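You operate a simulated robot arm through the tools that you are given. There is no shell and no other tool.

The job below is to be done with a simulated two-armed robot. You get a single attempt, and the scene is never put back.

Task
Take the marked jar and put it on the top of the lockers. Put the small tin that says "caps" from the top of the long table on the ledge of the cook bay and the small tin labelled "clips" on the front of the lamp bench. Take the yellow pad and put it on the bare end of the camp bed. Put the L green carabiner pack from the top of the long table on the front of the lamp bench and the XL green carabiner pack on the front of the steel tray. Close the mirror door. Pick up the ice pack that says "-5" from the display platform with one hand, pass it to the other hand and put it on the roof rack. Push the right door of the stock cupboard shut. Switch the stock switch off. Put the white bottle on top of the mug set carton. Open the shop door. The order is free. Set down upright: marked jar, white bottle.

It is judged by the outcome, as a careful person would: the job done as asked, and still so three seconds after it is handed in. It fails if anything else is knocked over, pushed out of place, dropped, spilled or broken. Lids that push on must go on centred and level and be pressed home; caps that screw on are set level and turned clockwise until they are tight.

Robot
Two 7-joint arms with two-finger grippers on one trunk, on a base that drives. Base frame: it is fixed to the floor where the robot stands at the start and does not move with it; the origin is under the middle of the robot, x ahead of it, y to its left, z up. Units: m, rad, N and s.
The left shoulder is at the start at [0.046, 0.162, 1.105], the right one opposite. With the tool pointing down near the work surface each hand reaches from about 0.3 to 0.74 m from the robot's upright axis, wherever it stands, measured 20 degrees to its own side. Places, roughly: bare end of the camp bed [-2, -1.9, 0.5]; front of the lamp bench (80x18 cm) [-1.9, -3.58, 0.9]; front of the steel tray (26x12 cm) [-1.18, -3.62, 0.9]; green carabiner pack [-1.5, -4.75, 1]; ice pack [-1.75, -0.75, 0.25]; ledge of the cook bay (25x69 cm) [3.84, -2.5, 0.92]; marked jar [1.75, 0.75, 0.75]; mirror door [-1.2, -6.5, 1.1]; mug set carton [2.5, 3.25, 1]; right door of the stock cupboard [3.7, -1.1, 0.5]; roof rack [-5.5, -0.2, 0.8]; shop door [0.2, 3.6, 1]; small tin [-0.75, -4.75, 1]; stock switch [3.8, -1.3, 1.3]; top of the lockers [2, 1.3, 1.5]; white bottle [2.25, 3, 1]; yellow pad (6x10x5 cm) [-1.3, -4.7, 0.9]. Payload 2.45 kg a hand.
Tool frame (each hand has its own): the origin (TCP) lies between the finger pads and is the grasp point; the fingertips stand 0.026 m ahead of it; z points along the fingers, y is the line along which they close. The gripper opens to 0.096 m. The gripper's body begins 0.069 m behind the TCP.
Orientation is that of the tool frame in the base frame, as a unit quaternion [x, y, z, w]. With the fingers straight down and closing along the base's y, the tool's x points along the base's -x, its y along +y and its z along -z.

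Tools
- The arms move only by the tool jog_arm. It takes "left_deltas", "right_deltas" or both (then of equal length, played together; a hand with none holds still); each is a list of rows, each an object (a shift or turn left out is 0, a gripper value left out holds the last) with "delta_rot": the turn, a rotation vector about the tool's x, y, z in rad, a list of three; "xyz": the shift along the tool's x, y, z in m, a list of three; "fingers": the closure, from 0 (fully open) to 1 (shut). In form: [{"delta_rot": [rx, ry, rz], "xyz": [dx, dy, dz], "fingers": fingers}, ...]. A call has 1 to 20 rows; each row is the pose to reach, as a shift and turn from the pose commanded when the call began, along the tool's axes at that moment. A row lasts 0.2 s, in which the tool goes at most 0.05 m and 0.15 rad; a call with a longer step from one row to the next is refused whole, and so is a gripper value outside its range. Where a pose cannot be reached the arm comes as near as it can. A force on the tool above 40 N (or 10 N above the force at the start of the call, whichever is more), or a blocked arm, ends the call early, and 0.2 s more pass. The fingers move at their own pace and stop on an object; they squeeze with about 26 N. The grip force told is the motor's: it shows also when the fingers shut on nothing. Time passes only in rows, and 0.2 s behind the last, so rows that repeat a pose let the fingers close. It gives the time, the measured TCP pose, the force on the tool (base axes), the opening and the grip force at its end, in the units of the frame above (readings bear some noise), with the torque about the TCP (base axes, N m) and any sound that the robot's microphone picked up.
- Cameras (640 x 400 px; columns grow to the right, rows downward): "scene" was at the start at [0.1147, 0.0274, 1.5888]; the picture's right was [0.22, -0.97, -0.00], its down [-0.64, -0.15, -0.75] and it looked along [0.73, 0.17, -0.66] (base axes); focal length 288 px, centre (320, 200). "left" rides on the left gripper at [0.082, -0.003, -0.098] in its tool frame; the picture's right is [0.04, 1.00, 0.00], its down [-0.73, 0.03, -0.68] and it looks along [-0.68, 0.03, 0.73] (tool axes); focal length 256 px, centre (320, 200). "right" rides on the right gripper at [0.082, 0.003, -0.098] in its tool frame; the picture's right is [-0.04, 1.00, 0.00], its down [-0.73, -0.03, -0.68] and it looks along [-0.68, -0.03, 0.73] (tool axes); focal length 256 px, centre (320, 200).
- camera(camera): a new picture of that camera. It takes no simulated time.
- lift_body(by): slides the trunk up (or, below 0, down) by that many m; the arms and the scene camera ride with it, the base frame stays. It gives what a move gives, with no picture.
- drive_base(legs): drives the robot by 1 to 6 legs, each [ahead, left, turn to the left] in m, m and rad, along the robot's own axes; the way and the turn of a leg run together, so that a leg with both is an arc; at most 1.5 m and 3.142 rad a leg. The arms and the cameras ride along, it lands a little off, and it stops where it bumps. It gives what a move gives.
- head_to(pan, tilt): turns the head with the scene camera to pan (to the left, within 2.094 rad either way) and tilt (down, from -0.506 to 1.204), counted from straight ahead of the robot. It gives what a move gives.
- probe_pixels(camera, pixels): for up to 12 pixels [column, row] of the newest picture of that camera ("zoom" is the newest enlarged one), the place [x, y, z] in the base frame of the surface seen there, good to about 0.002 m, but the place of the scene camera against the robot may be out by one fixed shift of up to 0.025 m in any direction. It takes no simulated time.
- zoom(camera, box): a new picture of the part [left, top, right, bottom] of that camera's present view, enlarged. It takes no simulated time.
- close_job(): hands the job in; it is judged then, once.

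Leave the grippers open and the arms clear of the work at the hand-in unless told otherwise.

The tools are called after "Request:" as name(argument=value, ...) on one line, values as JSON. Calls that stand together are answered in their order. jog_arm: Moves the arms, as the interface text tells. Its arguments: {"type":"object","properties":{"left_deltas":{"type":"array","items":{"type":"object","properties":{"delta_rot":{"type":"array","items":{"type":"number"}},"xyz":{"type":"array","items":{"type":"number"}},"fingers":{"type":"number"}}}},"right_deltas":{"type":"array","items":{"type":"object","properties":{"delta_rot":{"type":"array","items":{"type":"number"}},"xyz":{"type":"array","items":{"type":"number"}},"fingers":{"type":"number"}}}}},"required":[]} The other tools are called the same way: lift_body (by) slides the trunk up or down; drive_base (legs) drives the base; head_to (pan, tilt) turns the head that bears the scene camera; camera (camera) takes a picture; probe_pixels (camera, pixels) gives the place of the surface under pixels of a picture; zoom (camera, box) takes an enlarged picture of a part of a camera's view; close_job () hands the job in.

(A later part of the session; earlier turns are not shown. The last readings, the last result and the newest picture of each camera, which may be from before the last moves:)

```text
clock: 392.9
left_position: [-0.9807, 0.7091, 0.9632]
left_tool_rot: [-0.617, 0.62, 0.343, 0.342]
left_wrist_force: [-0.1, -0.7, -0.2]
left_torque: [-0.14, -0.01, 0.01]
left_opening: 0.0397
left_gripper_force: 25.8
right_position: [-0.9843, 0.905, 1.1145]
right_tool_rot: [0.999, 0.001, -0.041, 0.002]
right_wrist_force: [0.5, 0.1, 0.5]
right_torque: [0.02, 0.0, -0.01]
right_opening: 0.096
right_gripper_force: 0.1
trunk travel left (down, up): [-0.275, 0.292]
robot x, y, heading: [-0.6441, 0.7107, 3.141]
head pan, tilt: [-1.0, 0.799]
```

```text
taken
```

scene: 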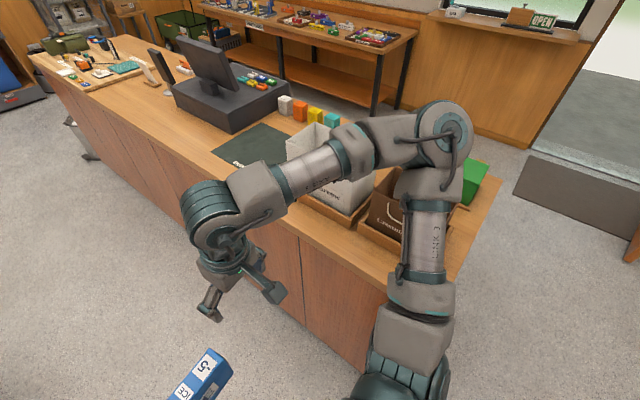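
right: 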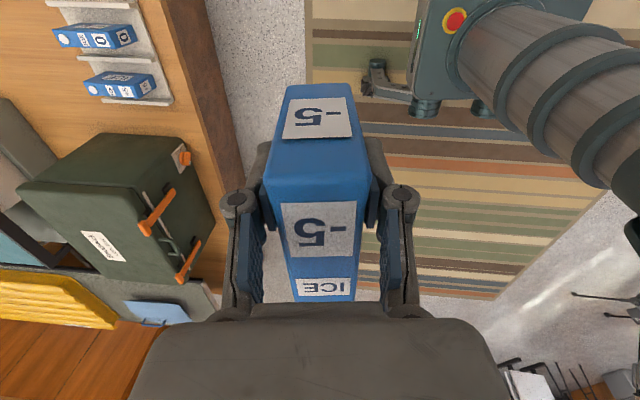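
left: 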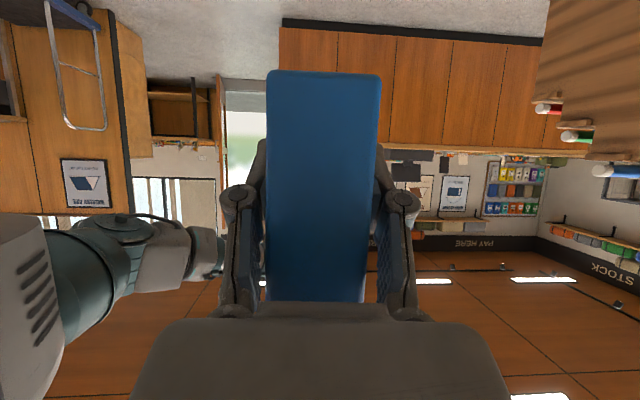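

The right elbow sticks out over the counter's bags. I extend the right hand forward so the elbow tucks in.

Request:
jog_arm(right_deltas=[{"xyz": [-0.04, 0, 0], "delta_rot": [0, 0.03, 0]}, {"xyz": [-0.08, 0, 0], "delta_rot": [0, 0.06, 0]}, {"xyz": [-0.12, 0, 0], "delta_rot": [0, 0.08, 0]}, {"xyz": [-0.16, 0, 0], "delta_rot": [0, 0.08, 0]}, {"xyz": [-0.2, 0, 0], "delta_rot": [0, 0.08, 0]}, {"xyz": [-0.24, 0, 0], "delta_rot": [0, 0.08, 0]}])

Request:
camera(camera="scene")

Request:
probe_pixels(camera="scene", pixels=[[445, 130], [460, 110], [430, 190], [340, 130], [350, 190], [390, 200]])

```text
clock: 394.3
left_position: [-0.98, 0.7106, 0.9642]
left_tool_rot: [-0.617, 0.62, 0.344, 0.341]
left_wrist_force: [0.5, 0.3, 0.7]
left_torque: [-0.15, 0.01, 0.0]
left_opening: 0.04
left_gripper_force: 25.9
right_position: [-1.1854, 0.9095, 1.1284]
right_tool_rot: [1.0, -0.002, -0.003, 0.0]
right_wrist_force: [0.1, -0.2, 0.1]
right_torque: [-0.01, 0.01, -0.01]
right_opening: 0.0961
right_gripper_force: 0.1
right hand out of reach, approached as far as the arm can: row 6
trunk travel left (down, up): [-0.275, 0.292]
robot x, y, heading: [-0.6448, 0.7093, 3.133]
head pan, tilt: [-1.0, 0.799]
```

```text
taken
```

scene: 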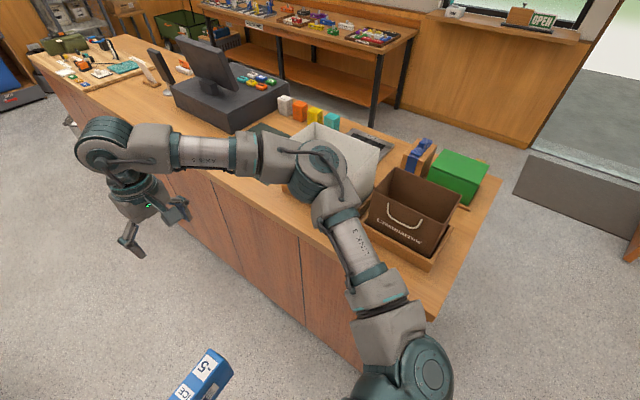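

```text
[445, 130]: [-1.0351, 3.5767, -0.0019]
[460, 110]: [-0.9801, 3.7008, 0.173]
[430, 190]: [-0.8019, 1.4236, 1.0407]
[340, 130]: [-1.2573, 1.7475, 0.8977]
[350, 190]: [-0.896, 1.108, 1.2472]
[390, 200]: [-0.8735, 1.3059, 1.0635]
```

The elbow is tucked in now. Check the left side too.

Request:
head_to(pan=0.8, tilt=0.8)

Request:
camera(camera="scene")

Request:
probe_pixels(camera="scene", pixels=[[150, 200], [200, 200], [150, 250], [240, 120], [100, 300]])

```text
clock: 396.1
left_position: [-0.9804, 0.7086, 0.9637]
left_tool_rot: [-0.617, 0.62, 0.344, 0.343]
left_wrist_force: [0.3, -0.6, 0.2]
left_torque: [-0.1, 0.01, -0.02]
left_opening: 0.0397
left_gripper_force: 26.0
right_position: [-1.1859, 0.9088, 1.127]
right_tool_rot: [1.0, 0.0, -0.003, 0.001]
right_wrist_force: [-0.3, 0.4, -0.8]
right_torque: [0.03, -0.03, -0.02]
right_opening: 0.0961
right_gripper_force: 0.1
trunk travel left (down, up): [-0.275, 0.292]
robot x, y, heading: [-0.6421, 0.7096, 3.137]
head pan, tilt: [0.799, 0.799]
```

```text
taken
```

scene: 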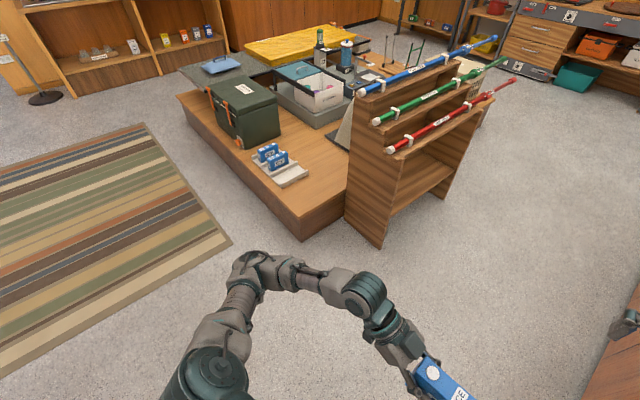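

```text
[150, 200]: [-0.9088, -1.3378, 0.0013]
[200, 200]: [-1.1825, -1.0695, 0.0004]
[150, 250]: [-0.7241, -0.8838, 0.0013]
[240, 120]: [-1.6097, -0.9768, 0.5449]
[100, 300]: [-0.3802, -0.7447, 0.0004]
```

Clear on the left. Drive along the aisle in two stages.

Request:
drive_base(legs=[[0, -0.03, 0], [1.2, 0, 0]])

Request:
head_to(pan=0.0, tilt=0.5)

Request:
camera(camera="scene")

```text
clock: 402.7
left_position: [-2.2001, 0.7546, 0.9641]
left_tool_rot: [0.622, -0.62, -0.341, -0.336]
left_wrist_force: [0.2, 0.4, 0.4]
left_torque: [-0.19, -0.03, -0.02]
left_opening: 0.0397
left_gripper_force: 26.1
right_position: [-2.4079, 0.9563, 1.1248]
right_tool_rot: [1.0, 0.004, -0.002, 0.009]
right_wrist_force: [-0.1, 1.4, 0.3]
right_torque: [-0.08, -0.06, 0.03]
right_opening: 0.0962
right_gripper_force: 0.0
trunk travel left (down, up): [-0.275, 0.292]
robot x, y, heading: [-1.8591, 0.7464, -3.137]
head pan, tilt: [0.799, 0.799]
```

```text
clock: 403.8
left_position: [-2.1964, 0.739, 0.9657]
left_tool_rot: [0.619, -0.618, -0.345, -0.34]
left_wrist_force: [-0.3, 0.3, 0.1]
left_torque: [-0.1, 0.03, 0.01]
left_opening: 0.0398
left_gripper_force: 26.1
right_position: [-2.403, 0.9371, 1.1308]
right_tool_rot: [1.0, 0.004, -0.003, 0.001]
right_wrist_force: [1.0, -0.9, 1.1]
right_torque: [-0.03, -0.01, -0.01]
right_opening: 0.096
right_gripper_force: 0.1
trunk travel left (down, up): [-0.275, 0.292]
robot x, y, heading: [-1.8613, 0.7401, -3.142]
head pan, tilt: [0.0, 0.499]
```

```text
taken
```

scene: 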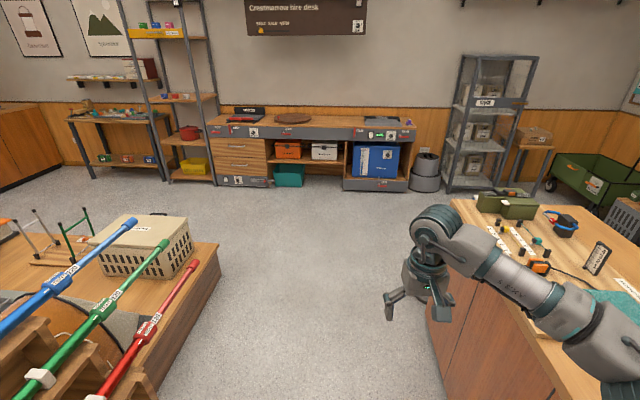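

Continue ahead past the counter, then angle left toward the rack.

Request:
drive_base(legs=[[1.5, 0, 0], [0.4, 0, 0], [0, 0, 0.95], [1.1, 0, 0], [0, 0, -0.95]])

Request:
head_to(pan=0.0, tilt=0.5)

Request:
camera(camera="scene")

```text
clock: 423.3
left_position: [-4.7273, -0.1534, 0.9652]
left_tool_rot: [0.619, -0.619, -0.345, -0.34]
left_wrist_force: [0.4, 0.9, -4.0]
left_torque: [-0.18, 0.0, 0.0]
left_opening: 0.0397
left_gripper_force: 26.0
right_position: [-4.9358, 0.0459, 1.1292]
right_tool_rot: [1.0, 0.004, -0.004, 0.001]
right_wrist_force: [0.3, -0.1, 0.2]
right_torque: [0.03, 0.0, -0.03]
right_opening: 0.0959
right_gripper_force: 0.0
trunk travel left (down, up): [-0.275, 0.292]
robot x, y, heading: [-4.3903, -0.1464, -3.139]
head pan, tilt: [0.0, 0.499]
```

```text
clock: 423.9
left_position: [-4.7248, -0.1515, 0.9657]
left_tool_rot: [-0.618, 0.619, 0.347, 0.338]
left_wrist_force: [0.2, -0.1, -4.6]
left_torque: [-0.17, -0.05, -0.03]
left_opening: 0.0395
left_gripper_force: 26.3
right_position: [-4.9312, 0.0476, 1.1314]
right_tool_rot: [1.0, 0.003, -0.005, 0.001]
right_wrist_force: [0.2, -0.5, -0.1]
right_torque: [0.01, 0.02, -0.01]
right_opening: 0.0958
right_gripper_force: 0.0
trunk travel left (down, up): [-0.275, 0.292]
robot x, y, heading: [-4.3961, -0.1489, -3.137]
head pan, tilt: [0.0, 0.499]
```

```text
taken
```

scene: 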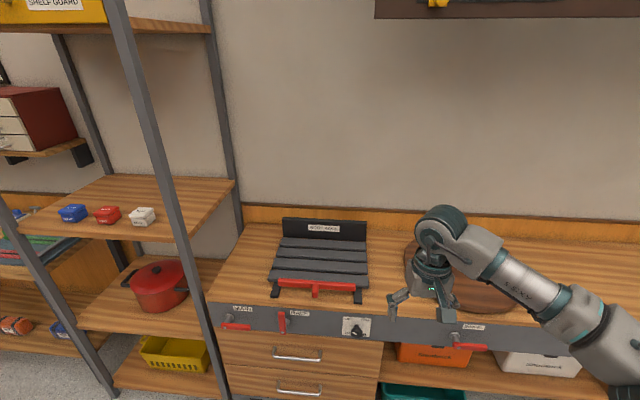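

The roof rack is at (320,260): four slats with a red bar in front and a labelled back. Zoom and probe.

Request:
zoom(camera="scene", box=[250, 205, 400, 345])

Request:
probe_pixels(camera="scene", pixels=[[320, 243], [320, 255], [320, 265], [320, 276], [285, 265], [360, 265], [320, 228], [315, 288], [280, 290], [357, 292], [300, 310], [240, 270]])

```text
2.86 times, centred on (325, 275) of scene
```

zoom: 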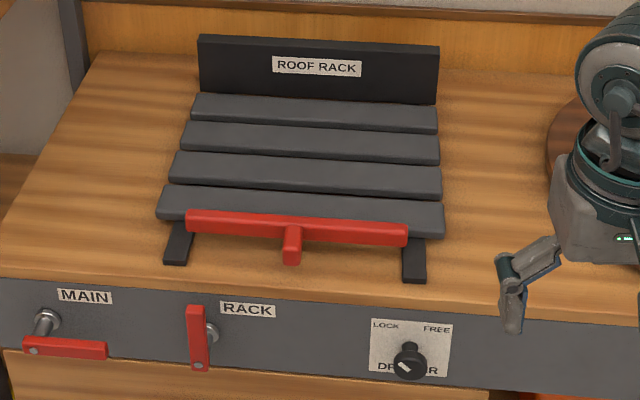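

```text
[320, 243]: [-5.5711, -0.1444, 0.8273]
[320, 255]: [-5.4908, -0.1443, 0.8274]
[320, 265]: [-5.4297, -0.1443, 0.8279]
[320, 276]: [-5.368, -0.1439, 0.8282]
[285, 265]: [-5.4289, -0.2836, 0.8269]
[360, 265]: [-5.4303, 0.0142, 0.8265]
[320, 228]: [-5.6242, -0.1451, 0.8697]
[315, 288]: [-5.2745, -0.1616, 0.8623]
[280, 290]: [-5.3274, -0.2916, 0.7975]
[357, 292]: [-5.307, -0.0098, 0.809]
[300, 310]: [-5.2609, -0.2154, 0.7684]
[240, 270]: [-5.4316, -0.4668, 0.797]
```

Rack slats: z 0.8275, x −5.60…−5.33, y about −0.28…+0.03, red bar in front (z 0.86). I check how the pack sits in the left hand.

Request:
camera(camera="left")

Request:
head_to(pan=0.0, tilt=1.0)

Request:
zoom(camera="scene", box=[230, 100, 410, 280])

Request:
camera(camera="scene")

```text
taken
```

left: 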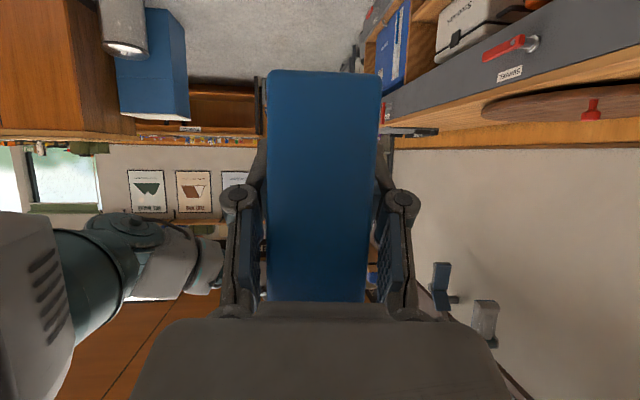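

```text
clock: 424.8
left_position: [-4.7243, -0.1506, 0.9666]
left_tool_rot: [-0.618, 0.619, 0.347, 0.339]
left_wrist_force: [0.8, 0.2, -4.6]
left_torque: [-0.13, -0.01, -0.02]
left_opening: 0.0398
left_gripper_force: 26.3
right_position: [-4.9313, 0.048, 1.1305]
right_tool_rot: [1.0, 0.004, -0.004, 0.002]
right_wrist_force: [0.0, 1.2, -0.1]
right_torque: [-0.01, 0.05, -0.01]
right_opening: 0.0959
right_gripper_force: 0.1
trunk travel left (down, up): [-0.275, 0.292]
robot x, y, heading: [-4.3924, -0.1509, -3.137]
head pan, tilt: [0.0, 1.0]
```

```text
2.22 times, centred on (320, 190) of scene
```

zoom: 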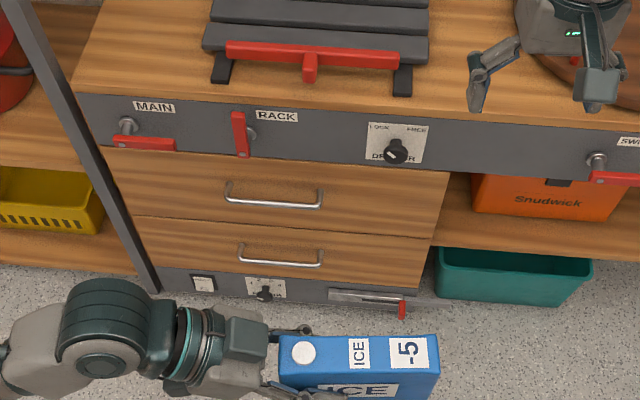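

```text
taken
```

scene: 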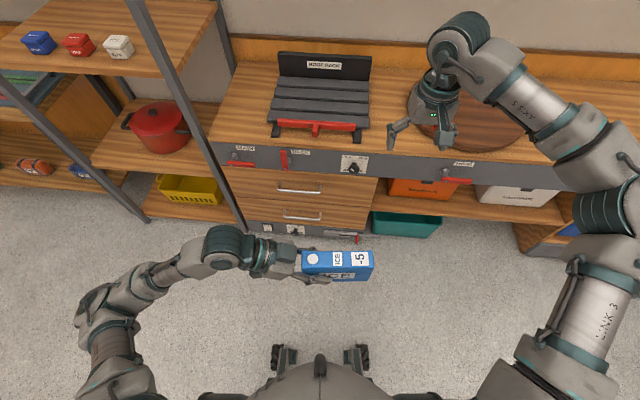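

The pack faces are flush with the left fingers. I check that its top is level by probing along it.

Request:
probe_pixels(camera="scene", pixels=[[325, 255], [337, 256], [366, 255], [350, 262], [372, 265], [312, 260]])

Request:
probe_pixels(camera="zoom", pixels=[[325, 340], [430, 340], [340, 365], [430, 365], [435, 395], [300, 380]])

```text
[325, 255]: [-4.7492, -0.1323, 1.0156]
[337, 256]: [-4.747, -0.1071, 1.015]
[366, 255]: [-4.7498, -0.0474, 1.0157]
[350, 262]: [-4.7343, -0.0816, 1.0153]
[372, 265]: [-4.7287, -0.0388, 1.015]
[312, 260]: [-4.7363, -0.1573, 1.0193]
```

```text
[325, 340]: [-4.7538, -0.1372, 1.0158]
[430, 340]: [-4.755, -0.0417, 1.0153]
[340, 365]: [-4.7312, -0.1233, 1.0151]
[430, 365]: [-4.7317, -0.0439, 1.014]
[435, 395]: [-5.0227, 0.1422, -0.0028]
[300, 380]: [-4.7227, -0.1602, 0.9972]
```

Level (top z 1.015; bottom ≈4.5 cm below the TCP). I extend the left hand forward 0.2 m and pull the right hand back out of the way.

Request:
jog_arm(left_deltas=[{"xyz": [0, 0.04, 0]}, {"xyz": [0, 0.08, 0]}, {"xyz": [0, 0.12, 0]}, {"xyz": [0, 0.16, 0]}, {"xyz": [0, 0.2, 0]}], right_deltas=[{"xyz": [0.04, 0, 0]}, {"xyz": [0.08, 0, 0]}, {"xyz": [0.12, 0, 0]}, {"xyz": [0.15, 0, 0]}, {"xyz": [0.15, 0, 0]}])

```text
clock: 426.0
left_position: [-4.928, -0.1535, 0.9685]
left_tool_rot: [-0.618, 0.62, 0.345, 0.34]
left_wrist_force: [-1.0, -0.2, -4.5]
left_torque: [-0.13, -0.03, 0.0]
left_opening: 0.0396
left_gripper_force: 26.0
right_position: [-4.7832, 0.0489, 1.1312]
right_tool_rot: [1.0, 0.003, -0.004, 0.003]
right_wrist_force: [0.2, 0.2, -1.0]
right_torque: [0.03, -0.02, 0.04]
right_opening: 0.0958
right_gripper_force: 0.1
trunk travel left (down, up): [-0.275, 0.292]
robot x, y, heading: [-4.3949, -0.1517, -3.138]
head pan, tilt: [0.0, 1.0]
```

Good. Drive ahead 0.42 m.

Request:
drive_base(legs=[[0.42, 0, 0]])

Request:
head_to(pan=0.0, tilt=0.9)

Request:
camera(camera="scene")

```text
clock: 428.7
left_position: [-5.3578, -0.1556, 0.9701]
left_tool_rot: [-0.618, 0.619, 0.346, 0.338]
left_wrist_force: [0.2, 0.1, -2.7]
left_torque: [-0.14, 0.0, -0.04]
left_opening: 0.0398
left_gripper_force: 25.9
right_position: [-5.2111, 0.0458, 1.1321]
right_tool_rot: [1.0, 0.003, -0.005, 0.002]
right_wrist_force: [-0.9, 0.1, -0.2]
right_torque: [0.0, 0.04, 0.0]
right_opening: 0.0957
right_gripper_force: 0.0
trunk travel left (down, up): [-0.275, 0.292]
robot x, y, heading: [-4.8242, -0.1546, -3.143]
head pan, tilt: [0.0, 1.0]
```

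```text
clock: 429.3
left_position: [-5.355, -0.1561, 0.9714]
left_tool_rot: [-0.618, 0.62, 0.347, 0.338]
left_wrist_force: [0.0, 1.3, -4.0]
left_torque: [-0.15, -0.01, -0.01]
left_opening: 0.0395
left_gripper_force: 25.5
right_position: [-5.2075, 0.0456, 1.1325]
right_tool_rot: [1.0, 0.003, -0.007, 0.002]
right_wrist_force: [-0.2, 0.3, 0.0]
right_torque: [-0.02, 0.01, 0.0]
right_opening: 0.0959
right_gripper_force: 0.1
trunk travel left (down, up): [-0.275, 0.292]
robot x, y, heading: [-4.8277, -0.152, -3.136]
head pan, tilt: [0.0, 0.901]
```

```text
taken
```

scene: 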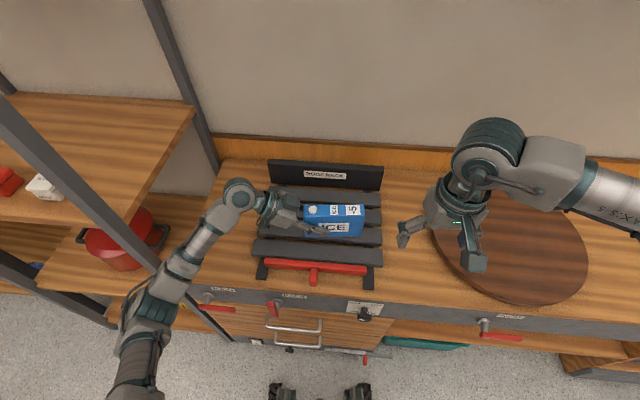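

The pack is above the rack. Probe the slats, pack top and the nearby shelf post.

Request:
probe_pixels(camera="scene", pixels=[[370, 205], [372, 218], [373, 236], [374, 255], [370, 225], [320, 211], [358, 211], [100, 225], [60, 175], [175, 270], [150, 300], [315, 270]])

Request:
zoom(camera="scene", box=[220, 150, 420, 300])

```text
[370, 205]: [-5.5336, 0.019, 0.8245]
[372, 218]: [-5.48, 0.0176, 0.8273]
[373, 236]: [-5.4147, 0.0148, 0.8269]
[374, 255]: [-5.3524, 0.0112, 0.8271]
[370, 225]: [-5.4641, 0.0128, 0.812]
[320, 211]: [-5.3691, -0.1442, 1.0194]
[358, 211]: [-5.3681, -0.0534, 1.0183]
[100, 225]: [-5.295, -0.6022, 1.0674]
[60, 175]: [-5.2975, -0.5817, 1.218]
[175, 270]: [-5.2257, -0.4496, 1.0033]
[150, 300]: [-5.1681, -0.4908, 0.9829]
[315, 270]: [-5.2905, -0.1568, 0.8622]
```

```text
2.67 times, centred on (320, 225) of scene
```

zoom: 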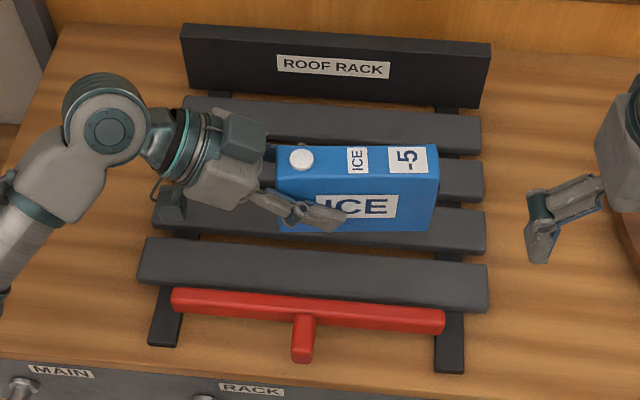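

In scene coordinates the pack is at x −5.369 and slat 3's middle at −5.415; slat top is 9.8 cm below the pack's bottom. I move the pack 4.6 cm further and 3 cm left, then down 8.5 cm.

Request:
jog_arm(left_deltas=[{"xyz": [0.008, 0.023, -0.0127]}, {"xyz": [0.0159, 0.046, -0.0254]}, {"xyz": [0.0413, 0.046, -0.0095]}, {"xyz": [0.0667, 0.0455, 0.0064]}, {"xyz": [0.0879, 0.045, 0.0197]}, {"xyz": [0.0879, 0.045, 0.0197]}, {"xyz": [0.0879, 0.045, 0.0197]}])

Request:
camera(camera="scene")

Request:
probe_pixels(camera="scene", pixels=[[320, 222], [355, 222], [300, 225], [374, 232], [374, 255]])

Request:
zoom(camera="scene", box=[220, 150, 420, 300])

```text
clock: 430.9
left_position: [-5.4019, -0.1857, 0.8845]
left_tool_rot: [-0.617, 0.619, 0.348, 0.338]
left_wrist_force: [0.0, 0.3, -4.1]
left_torque: [-0.19, -0.01, 0.0]
left_opening: 0.0397
left_gripper_force: 25.9
right_position: [-5.2082, 0.0457, 1.133]
right_tool_rot: [1.0, 0.003, -0.006, 0.002]
right_wrist_force: [-0.4, 0.3, 0.1]
right_torque: [0.0, -0.01, 0.0]
right_opening: 0.0962
right_gripper_force: 0.1
trunk travel left (down, up): [-0.275, 0.292]
robot x, y, heading: [-4.8253, -0.1464, -3.135]
head pan, tilt: [0.0, 0.901]
```

```text
taken
```

scene: 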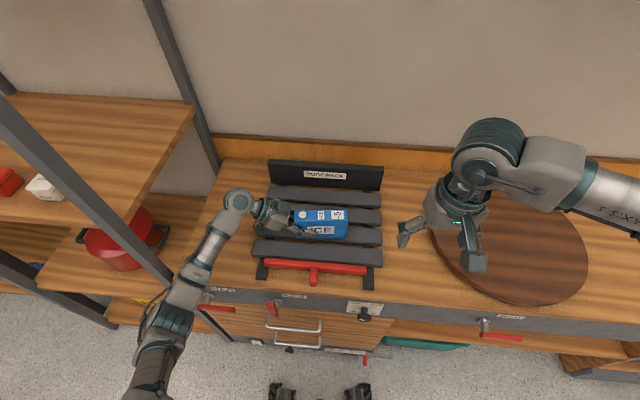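

```text
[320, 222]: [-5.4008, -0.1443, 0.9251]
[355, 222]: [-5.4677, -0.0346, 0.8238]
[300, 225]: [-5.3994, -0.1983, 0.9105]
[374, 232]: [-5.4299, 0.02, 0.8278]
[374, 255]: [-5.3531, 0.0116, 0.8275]
```

```text
2.67 times, centred on (320, 225) of scene
```

zoom: 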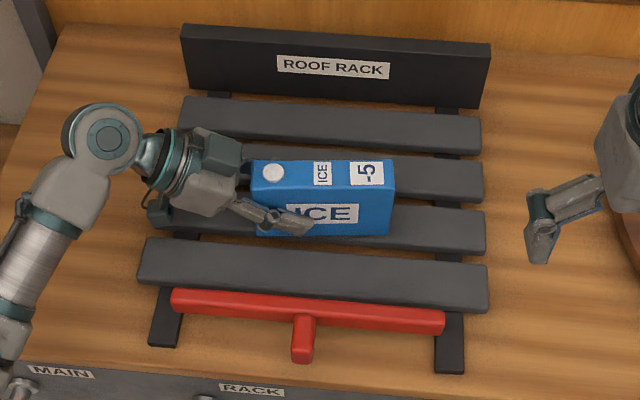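

About 1.2 cm above the slat. Creep down to contact.

Request:
jog_arm(left_deltas=[{"xyz": [0.0042, 0, 0.0027]}, {"xyz": [0.0068, 0, 0.0042]}, {"xyz": [0.0085, 0, 0.0053]}, {"xyz": [0.0085, 0, 0.0053]}])

Request:
jog_arm(left_deltas=[{"xyz": [0.0017, 0, 0.001]}, {"xyz": [0.0017, 0, 0.001]}])

```text
clock: 431.9
left_position: [-5.4025, -0.1878, 0.8756]
left_tool_rot: [-0.617, 0.619, 0.348, 0.338]
left_wrist_force: [-0.5, -0.4, -4.0]
left_torque: [-0.14, -0.03, -0.02]
left_opening: 0.0396
left_gripper_force: 26.4
right_position: [-5.2076, 0.0457, 1.1336]
right_tool_rot: [1.0, 0.003, -0.007, 0.003]
right_wrist_force: [-0.7, 0.4, -0.1]
right_torque: [0.01, 0.05, -0.02]
right_opening: 0.0962
right_gripper_force: 0.2
trunk travel left (down, up): [-0.275, 0.292]
robot x, y, heading: [-4.8258, -0.1509, -3.135]
head pan, tilt: [0.0, 0.901]
```

```text
clock: 432.5
left_position: [-5.4031, -0.188, 0.8748]
left_tool_rot: [-0.617, 0.62, 0.348, 0.337]
left_wrist_force: [-1.1, 0.4, 0.0]
left_torque: [0.34, -0.03, 0.11]
left_opening: 0.0397
left_gripper_force: 26.3
right_position: [-5.2086, 0.0474, 1.1334]
right_tool_rot: [1.0, 0.004, -0.007, 0.003]
right_wrist_force: [0.1, 0.2, 0.2]
right_torque: [0.01, -0.02, 0.02]
right_opening: 0.096
right_gripper_force: 0.1
trunk travel left (down, up): [-0.275, 0.292]
robot x, y, heading: [-4.825, -0.1504, -3.135]
head pan, tilt: [0.0, 0.901]
```

Contact (force 0, torque flipped). One more mm, then open the left hand slowly.

Request:
jog_arm(left_deltas=[{"xyz": [0.0013, 0, 0.0008]}, {"xyz": [0.0013, 0, 0.0008], "fingers": 0.5}, {"xyz": [0.0013, 0, 0.0008], "fingers": 0.3}, {"xyz": [0.0013, 0, 0.0008], "fingers": 0.1}, {"xyz": [0.0013, 0, 0.0008], "fingers": 0.1}])

Request:
zoom(camera="scene", box=[220, 150, 420, 300])

Request:
camera(camera="left")

```text
clock: 433.7
left_position: [-5.401, -0.1879, 0.8718]
left_tool_rot: [-0.618, 0.619, 0.349, 0.338]
left_wrist_force: [-0.1, 0.0, 0.0]
left_torque: [0.0, 0.0, 0.0]
left_opening: 0.0864
left_gripper_force: 0.1
right_position: [-5.2078, 0.0452, 1.133]
right_tool_rot: [1.0, 0.003, -0.007, 0.003]
right_wrist_force: [0.1, -1.3, -0.8]
right_torque: [0.02, 0.02, 0.0]
right_opening: 0.0959
right_gripper_force: 0.0
trunk travel left (down, up): [-0.275, 0.292]
robot x, y, heading: [-4.8249, -0.151, -3.139]
head pan, tilt: [0.0, 0.901]
```

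```text
2.67 times, centred on (320, 225) of scene
```

zoom: 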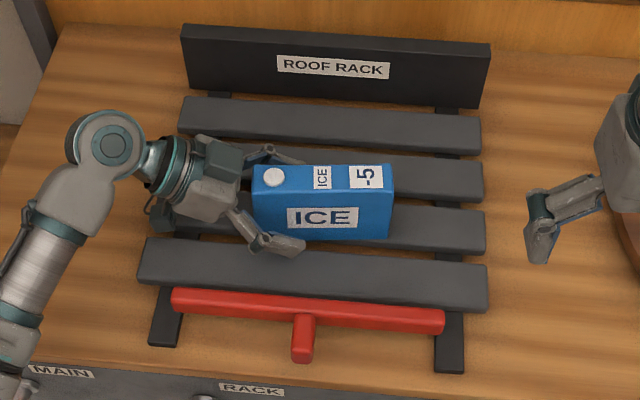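

```text
taken
```

left: 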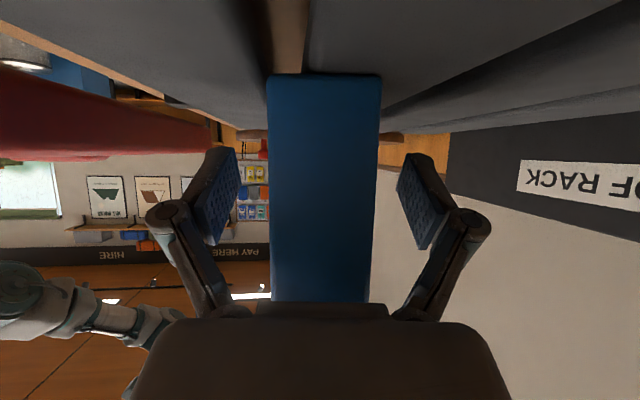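

It stands, but its near edge overhangs the slat gap by ~1 cm. I re-grip, raise 6 mm, move it 9 mm further onto the slat, and set it down again.

Request:
jog_arm(left_deltas=[{"fingers": 0.4}, {"fingers": 0.7}, {"fingers": 0.9}, {"fingers": 0.9}, {"xyz": [-0.0051, 0, -0.0032]}, {"xyz": [-0.0068, 0.0, -0.0042]}, {"xyz": [-0.0068, 0.005, -0.0042]}, {"xyz": [-0.0068, 0.009, -0.0042]}, {"xyz": [-0.0068, 0.009, -0.0042]}, {"xyz": [-0.0042, 0.009, -0.0027]}, {"xyz": [-0.0017, 0.009, -0.001]}, {"xyz": [0.0, 0.009, 0.0]}, {"xyz": [0.0, 0.009, 0.0]}])

Request:
camera(camera="left")

```text
clock: 436.5
left_position: [-5.4095, -0.1865, 0.8739]
left_tool_rot: [-0.618, 0.619, 0.348, 0.337]
left_wrist_force: [-0.2, 0.7, -3.0]
left_torque: [-0.1, -0.03, 0.02]
left_opening: 0.0399
left_gripper_force: 26.2
right_position: [-5.208, 0.0458, 1.1333]
right_tool_rot: [1.0, 0.004, -0.006, 0.003]
right_wrist_force: [0.1, 0.2, -0.2]
right_torque: [-0.01, 0.0, 0.0]
right_opening: 0.0958
right_gripper_force: 0.0
trunk travel left (down, up): [-0.275, 0.292]
robot x, y, heading: [-4.8246, -0.1498, -3.137]
head pan, tilt: [0.0, 0.901]
```

```text
taken
```

left: 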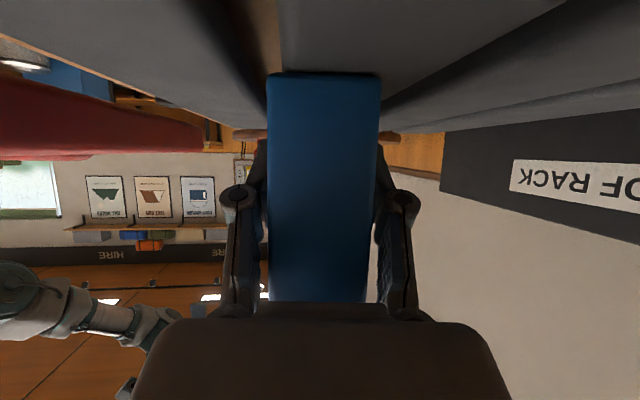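

Now nearly wholly on the slat. Creep down to contact and release.

Request:
jog_arm(left_deltas=[{"xyz": [0.0013, 0.001, 0.0008]}, {"xyz": [0.0022, 0.001, 0.0013]}, {"xyz": [0.0022, 0.001, 0.0013]}])

```text
clock: 437.3
left_position: [-5.4108, -0.1863, 0.8739]
left_tool_rot: [-0.617, 0.62, 0.349, 0.337]
left_wrist_force: [-1.2, 0.9, 9.2]
left_torque: [-0.47, -0.23, 0.01]
left_opening: 0.0398
left_gripper_force: 25.8
right_position: [-5.2073, 0.0473, 1.1347]
right_tool_rot: [1.0, 0.004, -0.007, 0.003]
right_wrist_force: [-0.8, -0.5, 1.3]
right_torque: [0.01, -0.02, 0.02]
right_opening: 0.0958
right_gripper_force: 0.1
trunk travel left (down, up): [-0.275, 0.292]
robot x, y, heading: [-4.8223, -0.1527, -3.137]
head pan, tilt: [0.0, 0.901]
```

Contact at 9 N. Open and draw the hand back along its fingers.

Request:
jog_arm(left_deltas=[{"fingers": 0.5}, {"fingers": 0.3}, {"fingers": 0.1}, {"fingers": 0.05}, {"xyz": [0, 0, -0.03]}, {"xyz": [0, 0, -0.06]}, {"xyz": [0, 0, -0.09]}, {"xyz": [-0.03, 0, -0.12]}, {"xyz": [-0.07, 0, -0.12]}])

Request:
zoom(camera="scene", box=[220, 150, 420, 300])

```text
clock: 439.3
left_position: [-5.4079, -0.2536, 0.996]
left_tool_rot: [-0.619, 0.619, 0.348, 0.336]
left_wrist_force: [0.6, 0.2, -0.5]
left_torque: [0.01, 0.01, -0.02]
left_opening: 0.0913
left_gripper_force: 0.1
right_position: [-5.2083, 0.0471, 1.133]
right_tool_rot: [1.0, 0.003, -0.007, 0.002]
right_wrist_force: [0.1, 0.0, 0.2]
right_torque: [-0.02, 0.02, 0.02]
right_opening: 0.096
right_gripper_force: 0.0
trunk travel left (down, up): [-0.275, 0.292]
robot x, y, heading: [-4.8219, -0.1486, -3.136]
head pan, tilt: [0.0, 0.901]
```

```text
2.67 times, centred on (320, 225) of scene
```

zoom: 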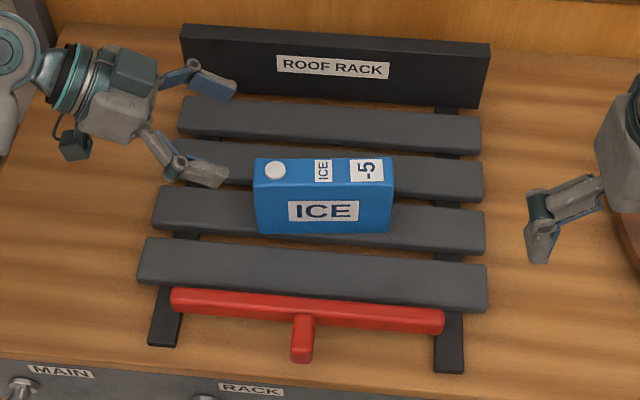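

The "−5" pack stands on the roof rack. Back off 0.45 m, restore the left hand's orientation.

Request:
drive_base(legs=[[-0.45, 0, 0]])

Request:
jog_arm(left_deltas=[{"xyz": [0, -0.02, -0.015], "delta_rot": [0, 0.13, 0]}, {"xyz": [0, -0.04, -0.03], "delta_rot": [0, 0.26, 0]}, {"xyz": [0, -0.06, -0.045], "delta_rot": [0, 0.39, 0]}, {"xyz": [0, -0.08, -0.06], "delta_rot": [0, 0.52, 0]}, {"xyz": [0, -0.1, -0.075], "delta_rot": [0, 0.65, 0]}, {"xyz": [0, -0.12, -0.09], "delta_rot": [0, 0.78, 0]}, {"xyz": [0, -0.14, -0.105], "delta_rot": [0, 0.91, 0]}, {"xyz": [0, -0.14, -0.12], "delta_rot": [0, 1.047, 0]}])

Request:
head_to(pan=1.2, tilt=0.45)

Request:
camera(camera="scene")

```text
clock: 442.0
left_position: [-4.9648, -0.2515, 0.9962]
left_tool_rot: [-0.618, 0.619, 0.348, 0.338]
left_wrist_force: [-0.8, 0.4, 0.3]
left_torque: [0.0, -0.01, 0.02]
left_opening: 0.0911
left_gripper_force: 0.0
right_position: [-4.763, 0.0476, 1.135]
right_tool_rot: [1.0, 0.006, -0.007, 0.002]
right_wrist_force: [0.2, -0.5, 0.1]
right_torque: [-0.03, 0.0, -0.02]
right_opening: 0.0961
right_gripper_force: 0.0
trunk travel left (down, up): [-0.275, 0.292]
robot x, y, heading: [-4.3804, -0.1533, -3.13]
head pan, tilt: [0.0, 0.901]
```

```text
clock: 443.8
left_position: [-4.8196, -0.3548, 1.0584]
left_tool_rot: [0.709, -0.705, 0.007, 0.019]
left_wrist_force: [0.1, -0.1, 0.1]
left_torque: [0.01, 0.02, 0.05]
left_opening: 0.0912
left_gripper_force: 0.2
right_position: [-4.7601, 0.0475, 1.1358]
right_tool_rot: [1.0, 0.006, -0.008, 0.002]
right_wrist_force: [-0.6, -0.1, -0.3]
right_torque: [-0.01, -0.01, 0.03]
right_opening: 0.0961
right_gripper_force: 0.1
trunk travel left (down, up): [-0.275, 0.292]
robot x, y, heading: [-4.3817, -0.1484, -3.136]
head pan, tilt: [0.0, 0.901]
```

```text
clock: 445.2
left_position: [-4.8195, -0.3545, 1.0589]
left_tool_rot: [0.71, -0.704, 0.005, 0.018]
left_wrist_force: [0.5, -0.1, -0.4]
left_torque: [-0.03, 0.01, 0.01]
left_opening: 0.0912
left_gripper_force: 0.1
right_position: [-4.7601, 0.0478, 1.1344]
right_tool_rot: [1.0, 0.006, -0.009, 0.002]
right_wrist_force: [-0.4, 0.5, 0.5]
right_torque: [0.04, -0.02, -0.05]
right_opening: 0.0963
right_gripper_force: 0.2
trunk travel left (down, up): [-0.275, 0.292]
robot x, y, heading: [-4.382, -0.1466, -3.131]
head pan, tilt: [1.201, 0.45]
```

```text
taken
```

scene: 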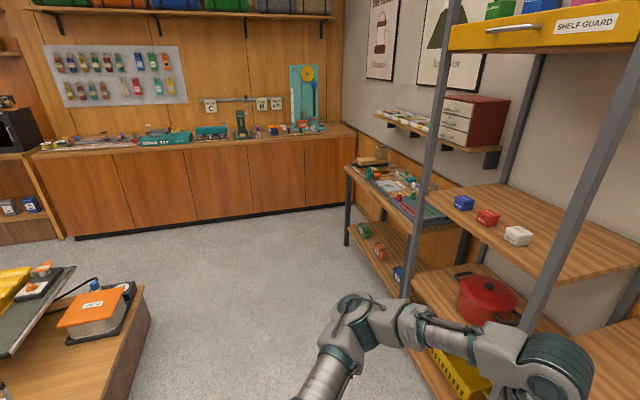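

Probe this passage.

Request:
probe_pixels(camera="scene", pixels=[[148, 340], [75, 270], [100, 238], [300, 210], [410, 300], [350, 245], [60, 240], [140, 285], [345, 340], [580, 370]])

```text
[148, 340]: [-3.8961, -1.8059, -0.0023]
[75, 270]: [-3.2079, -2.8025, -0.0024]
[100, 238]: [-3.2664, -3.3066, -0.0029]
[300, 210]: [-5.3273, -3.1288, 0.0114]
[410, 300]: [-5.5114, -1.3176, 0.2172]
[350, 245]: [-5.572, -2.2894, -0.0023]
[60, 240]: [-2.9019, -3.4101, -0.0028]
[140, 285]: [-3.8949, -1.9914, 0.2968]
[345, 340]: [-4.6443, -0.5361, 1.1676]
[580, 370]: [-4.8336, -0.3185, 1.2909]
```

Wide enough. Turn left, go down to y≈−2.65, then turn left toward +x.

Request:
drive_base(legs=[[0, 0, 1.5], [1.3, 0, 0], [1.2, 0, 0], [0, 0, 1.5]])

Request:
head_to(pan=0.0, tilt=0.4)

Request:
camera(camera="scene")

```text
clock: 464.8
left_position: [-4.0995, -2.5467, 1.0589]
left_tool_rot: [0.769, 0.639, 0.019, -0.005]
left_wrist_force: [0.9, 0.3, -0.5]
left_torque: [-0.01, 0.0, 0.02]
left_opening: 0.0913
left_gripper_force: 0.1
right_position: [-4.2341, -2.9293, 1.1357]
right_tool_rot: [0.09, 0.996, 0.001, 0.009]
right_wrist_force: [0.6, 0.3, -0.4]
right_torque: [0.0, 0.04, 0.02]
right_opening: 0.0959
right_gripper_force: 0.0
trunk travel left (down, up): [-0.275, 0.292]
robot x, y, heading: [-4.5712, -2.6627, -0.184]
head pan, tilt: [1.201, 0.45]
```

```text
clock: 466.2
left_position: [-4.1016, -2.5454, 1.0611]
left_tool_rot: [0.769, 0.639, 0.02, -0.003]
left_wrist_force: [0.1, -0.4, -0.7]
left_torque: [-0.03, -0.03, -0.01]
left_opening: 0.0914
left_gripper_force: 0.1
right_position: [-4.2382, -2.9273, 1.1362]
right_tool_rot: [0.09, 0.996, 0.0, 0.011]
right_wrist_force: [0.0, 0.1, -0.3]
right_torque: [-0.01, 0.01, 0.0]
right_opening: 0.0958
right_gripper_force: 0.2
trunk travel left (down, up): [-0.275, 0.292]
robot x, y, heading: [-4.5734, -2.6663, -0.181]
head pan, tilt: [0.0, 0.4]
```

```text
taken
```

scene: 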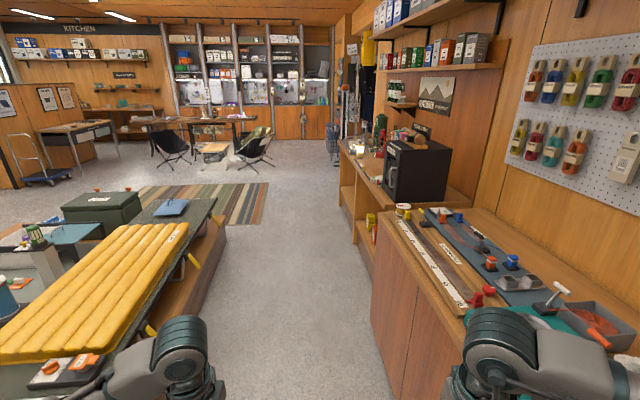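

Probe corridor edges ahead.

Request:
probe_pixels(camera="scene", pixels=[[215, 203], [150, 330], [205, 290], [388, 390], [372, 300], [357, 235], [338, 170], [335, 165], [225, 240], [332, 150], [345, 215]])

```text
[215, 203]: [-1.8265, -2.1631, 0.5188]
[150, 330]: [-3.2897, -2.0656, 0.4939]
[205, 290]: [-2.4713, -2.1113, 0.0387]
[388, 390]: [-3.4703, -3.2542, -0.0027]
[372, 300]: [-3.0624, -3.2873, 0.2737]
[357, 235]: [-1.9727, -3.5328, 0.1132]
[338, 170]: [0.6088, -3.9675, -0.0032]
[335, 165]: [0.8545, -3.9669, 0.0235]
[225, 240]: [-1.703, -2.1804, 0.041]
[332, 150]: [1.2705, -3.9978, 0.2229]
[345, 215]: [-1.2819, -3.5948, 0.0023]
```

Corridor centre runs (−3.3, −2.67) → (−1.83, −2.86). Drive it.

Request:
drive_base(legs=[[0, 0, 0.18], [1.25, 0, 0], [0, 0, -0.13], [1.4, 0, 0]])

Request:
head_to(pan=-0.9, tilt=0.5)

Request:
camera(camera="scene")

Request:
head_to(pan=0.0, tilt=0.3)

Request:
camera(camera="scene")

```text
clock: 480.4
left_position: [-1.4729, -2.6834, 1.0601]
left_tool_rot: [0.748, 0.663, 0.02, -0.004]
left_wrist_force: [0.4, 0.4, 0.9]
left_torque: [-0.02, -0.01, 0.03]
left_opening: 0.0912
left_gripper_force: 0.2
right_position: [-1.5838, -3.0743, 1.1364]
right_tool_rot: [0.059, 0.998, 0.001, 0.01]
right_wrist_force: [0.5, -0.5, 0.5]
right_torque: [-0.04, -0.01, 0.0]
right_opening: 0.0961
right_gripper_force: 0.1
trunk travel left (down, up): [-0.275, 0.292]
robot x, y, heading: [-1.9355, -2.8336, -0.122]
head pan, tilt: [0.0, 0.4]
```

```text
clock: 481.6
left_position: [-1.4755, -2.6831, 1.0623]
left_tool_rot: [0.749, 0.663, 0.021, -0.003]
left_wrist_force: [-0.9, 0.1, -0.2]
left_torque: [-0.05, 0.01, -0.01]
left_opening: 0.0914
left_gripper_force: 0.0
right_position: [-1.5867, -3.0741, 1.1372]
right_tool_rot: [0.059, 0.998, 0.001, 0.012]
right_wrist_force: [-0.5, -0.3, 0.7]
right_torque: [-0.05, 0.0, 0.01]
right_opening: 0.0958
right_gripper_force: 0.0
trunk travel left (down, up): [-0.275, 0.292]
robot x, y, heading: [-1.9269, -2.8307, -0.121]
head pan, tilt: [-0.901, 0.499]
```

```text
taken
```

scene: 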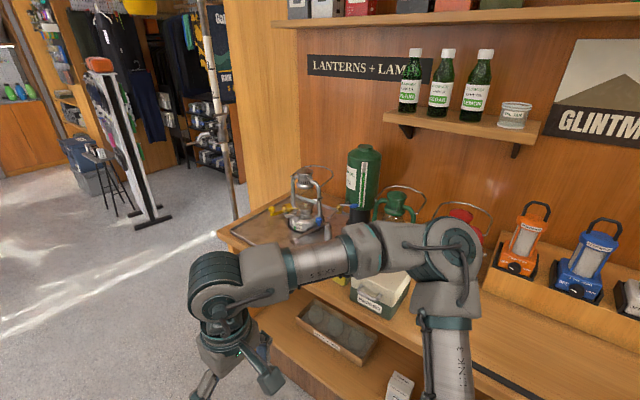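

```text
clock: 482.8
left_position: [-1.4745, -2.6834, 1.0612]
left_tool_rot: [0.749, 0.663, 0.02, -0.003]
left_wrist_force: [0.4, 0.7, 0.4]
left_torque: [-0.02, -0.01, -0.05]
left_opening: 0.091
left_gripper_force: 0.0
right_position: [-1.5866, -3.0738, 1.1379]
right_tool_rot: [0.059, 0.998, 0.001, 0.012]
right_wrist_force: [-0.5, 0.6, -0.1]
right_torque: [-0.01, -0.03, 0.02]
right_opening: 0.0961
right_gripper_force: 0.0
trunk travel left (down, up): [-0.275, 0.292]
robot x, y, heading: [-1.9353, -2.8377, -0.122]
head pan, tilt: [0.0, 0.3]
```

```text
taken
```

scene: 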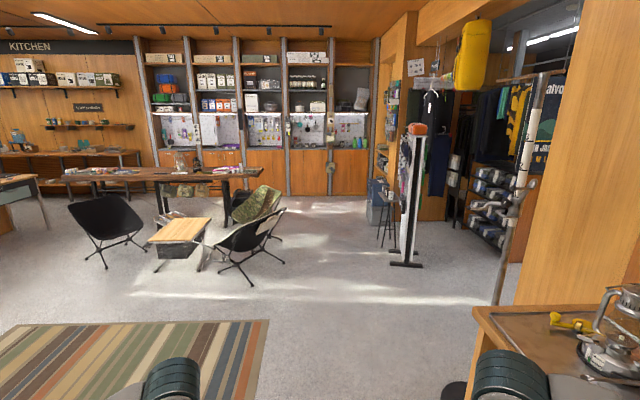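

Probe the opening, the coat stand and display stand.

Request:
probe_pixels(camera="scene", pixels=[[407, 263], [495, 302], [522, 180], [520, 290], [500, 235], [460, 225], [455, 392], [385, 235], [420, 225], [475, 320], [440, 215], [640, 250]])

```text
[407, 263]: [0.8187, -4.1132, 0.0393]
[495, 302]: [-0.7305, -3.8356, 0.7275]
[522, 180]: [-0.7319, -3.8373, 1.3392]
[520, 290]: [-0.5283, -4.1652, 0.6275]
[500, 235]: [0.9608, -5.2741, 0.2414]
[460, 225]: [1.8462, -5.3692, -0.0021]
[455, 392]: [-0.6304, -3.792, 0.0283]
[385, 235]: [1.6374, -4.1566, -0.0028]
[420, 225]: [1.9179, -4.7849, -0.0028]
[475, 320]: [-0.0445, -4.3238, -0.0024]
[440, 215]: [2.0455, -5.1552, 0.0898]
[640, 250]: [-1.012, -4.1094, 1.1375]
```

Opening: x −0.53…0.65 at y≈−4.15. Drive to (0.07, −3.1), turn right and enter slowly.

Request:
drive_base(legs=[[1.5, 0, 0], [0.52, 0, 0], [0, 0, -1.449], [0.5, 0, 0]])

Request:
head_to(pan=-0.3, tilt=0.4)

Request:
camera(camera="scene")

```text
clock: 498.7
left_position: [0.2216, -4.0276, 1.0616]
left_tool_rot: [1.0, 0.0, 0.018, 0.011]
left_wrist_force: [-0.3, 0.3, 0.2]
left_torque: [0.03, -0.03, 0.05]
left_opening: 0.091
left_gripper_force: 0.1
right_position: [-0.1799, -3.9639, 1.1382]
right_tool_rot: [0.706, 0.708, -0.007, 0.009]
right_wrist_force: [-0.7, -1.1, 0.6]
right_torque: [-0.02, 0.0, -0.01]
right_opening: 0.0959
right_gripper_force: 0.2
trunk travel left (down, up): [-0.275, 0.292]
robot x, y, heading: [0.0178, -3.5934, -1.56]
head pan, tilt: [0.0, 0.3]
```

```text
clock: 499.5
left_position: [0.222, -4.0241, 1.0632]
left_tool_rot: [1.0, 0.001, 0.017, 0.014]
left_wrist_force: [-0.2, -0.2, 0.8]
left_torque: [0.01, -0.03, -0.01]
left_opening: 0.0912
left_gripper_force: 0.0
right_position: [-0.1791, -3.9622, 1.1394]
right_tool_rot: [0.706, 0.708, -0.008, 0.011]
right_wrist_force: [-0.7, 0.5, -0.3]
right_torque: [-0.03, 0.0, 0.01]
right_opening: 0.0959
right_gripper_force: 0.0
trunk travel left (down, up): [-0.275, 0.292]
robot x, y, heading: [0.0153, -3.5934, -1.568]
head pan, tilt: [-0.3, 0.4]
```

```text
taken
```

scene: 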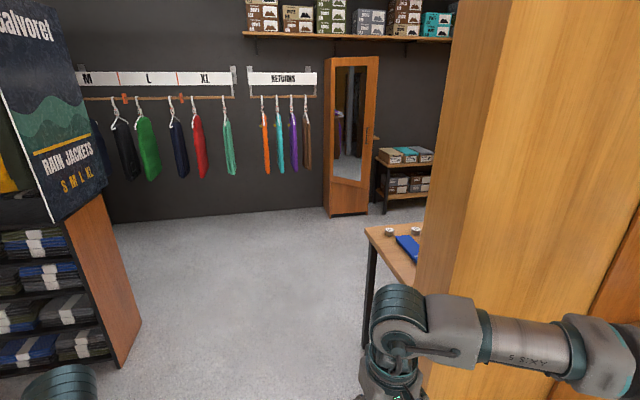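

I see the mirror cabinet at (350,130) and the long table's end at (390,250). Probe clearances.

Request:
probe_pixels(camera="scene", pixels=[[125, 350], [139, 325], [70, 200], [368, 235], [395, 270], [365, 310], [350, 210], [330, 205], [378, 60], [400, 232], [430, 180], [420, 380]])

Request:
zoom(camera="scene", box=[300, 40, 460, 300])

```text
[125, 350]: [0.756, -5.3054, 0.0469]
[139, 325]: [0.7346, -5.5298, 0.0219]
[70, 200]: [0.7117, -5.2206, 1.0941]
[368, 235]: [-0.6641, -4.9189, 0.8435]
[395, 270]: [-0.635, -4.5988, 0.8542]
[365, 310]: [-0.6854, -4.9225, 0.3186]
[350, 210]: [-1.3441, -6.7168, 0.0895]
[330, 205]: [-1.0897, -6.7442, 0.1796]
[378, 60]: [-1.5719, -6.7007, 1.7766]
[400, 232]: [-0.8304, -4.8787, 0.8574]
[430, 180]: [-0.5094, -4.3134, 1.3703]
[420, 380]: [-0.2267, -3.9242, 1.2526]
```

```text
1.54 times, centred on (380, 170) of scene
```

zoom: 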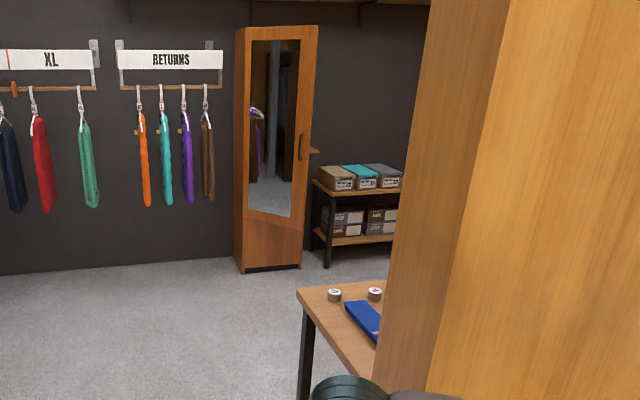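

Drive in to y≈−5.5 and turn right toward −x.

Request:
drive_base(legs=[[1.0, 0, 0], [0.9, 0, 0], [0, 0, -1.571]])

Request:
head_to(pan=-0.3, tilt=0.5)

Request:
camera(camera="scene")

Request:
head_to(pan=0.6, tilt=0.3)

Request:
camera(camera="scene")

```text
clock: 512.7
left_position: [-0.3701, -5.6707, 1.0636]
left_tool_rot: [0.716, -0.698, 0.004, 0.022]
left_wrist_force: [0.0, 0.0, -0.4]
left_torque: [0.01, -0.01, 0.01]
left_opening: 0.0914
left_gripper_force: 0.0
right_position: [-0.3159, -5.2689, 1.1392]
right_tool_rot: [1.0, 0.014, -0.013, 0.002]
right_wrist_force: [0.6, 0.3, -0.1]
right_torque: [-0.03, -0.05, 0.03]
right_opening: 0.096
right_gripper_force: 0.0
trunk travel left (down, up): [-0.275, 0.292]
robot x, y, heading: [0.0593, -5.4548, -3.119]
head pan, tilt: [-0.3, 0.4]
```

```text
clock: 513.4
left_position: [-0.3672, -5.6691, 1.0648]
left_tool_rot: [0.716, -0.698, 0.003, 0.022]
left_wrist_force: [1.1, 0.2, -0.8]
left_torque: [-0.05, 0.02, 0.0]
left_opening: 0.0913
left_gripper_force: 0.0
right_position: [-0.3139, -5.2665, 1.1399]
right_tool_rot: [1.0, 0.014, -0.013, 0.002]
right_wrist_force: [0.9, 0.3, 0.1]
right_torque: [0.02, -0.01, 0.0]
right_opening: 0.0959
right_gripper_force: 0.1
trunk travel left (down, up): [-0.275, 0.292]
robot x, y, heading: [0.059, -5.4555, -3.12]
head pan, tilt: [-0.3, 0.499]
```

```text
taken
```

scene: 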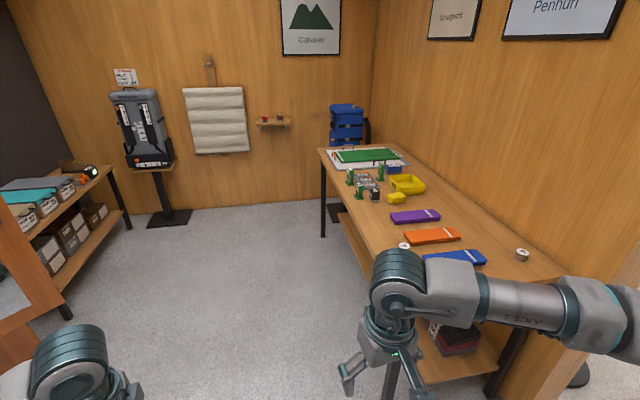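

```text
clock: 514.6
left_position: [-0.367, -5.67, 1.0647]
left_tool_rot: [0.716, -0.698, 0.002, 0.022]
left_wrist_force: [0.8, 1.0, 0.4]
left_torque: [0.01, 0.0, -0.02]
left_opening: 0.0909
left_gripper_force: 0.0
right_position: [-0.3136, -5.2669, 1.1409]
right_tool_rot: [1.0, 0.014, -0.013, 0.002]
right_wrist_force: [0.1, 0.0, -0.3]
right_torque: [-0.01, 0.03, -0.01]
right_opening: 0.0962
right_gripper_force: 0.0
trunk travel left (down, up): [-0.275, 0.292]
robot x, y, heading: [0.0542, -5.454, -3.114]
head pan, tilt: [0.6, 0.3]
```

```text
taken
```

scene: 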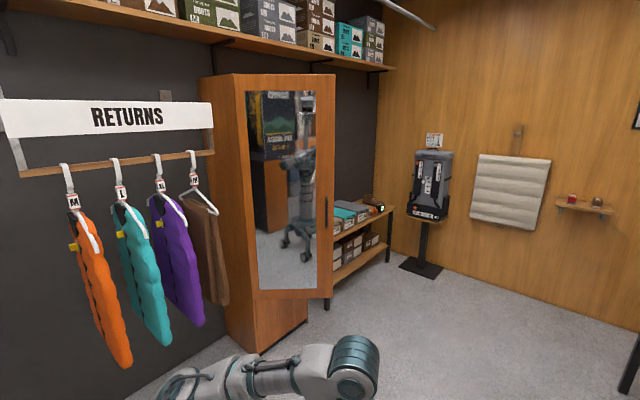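

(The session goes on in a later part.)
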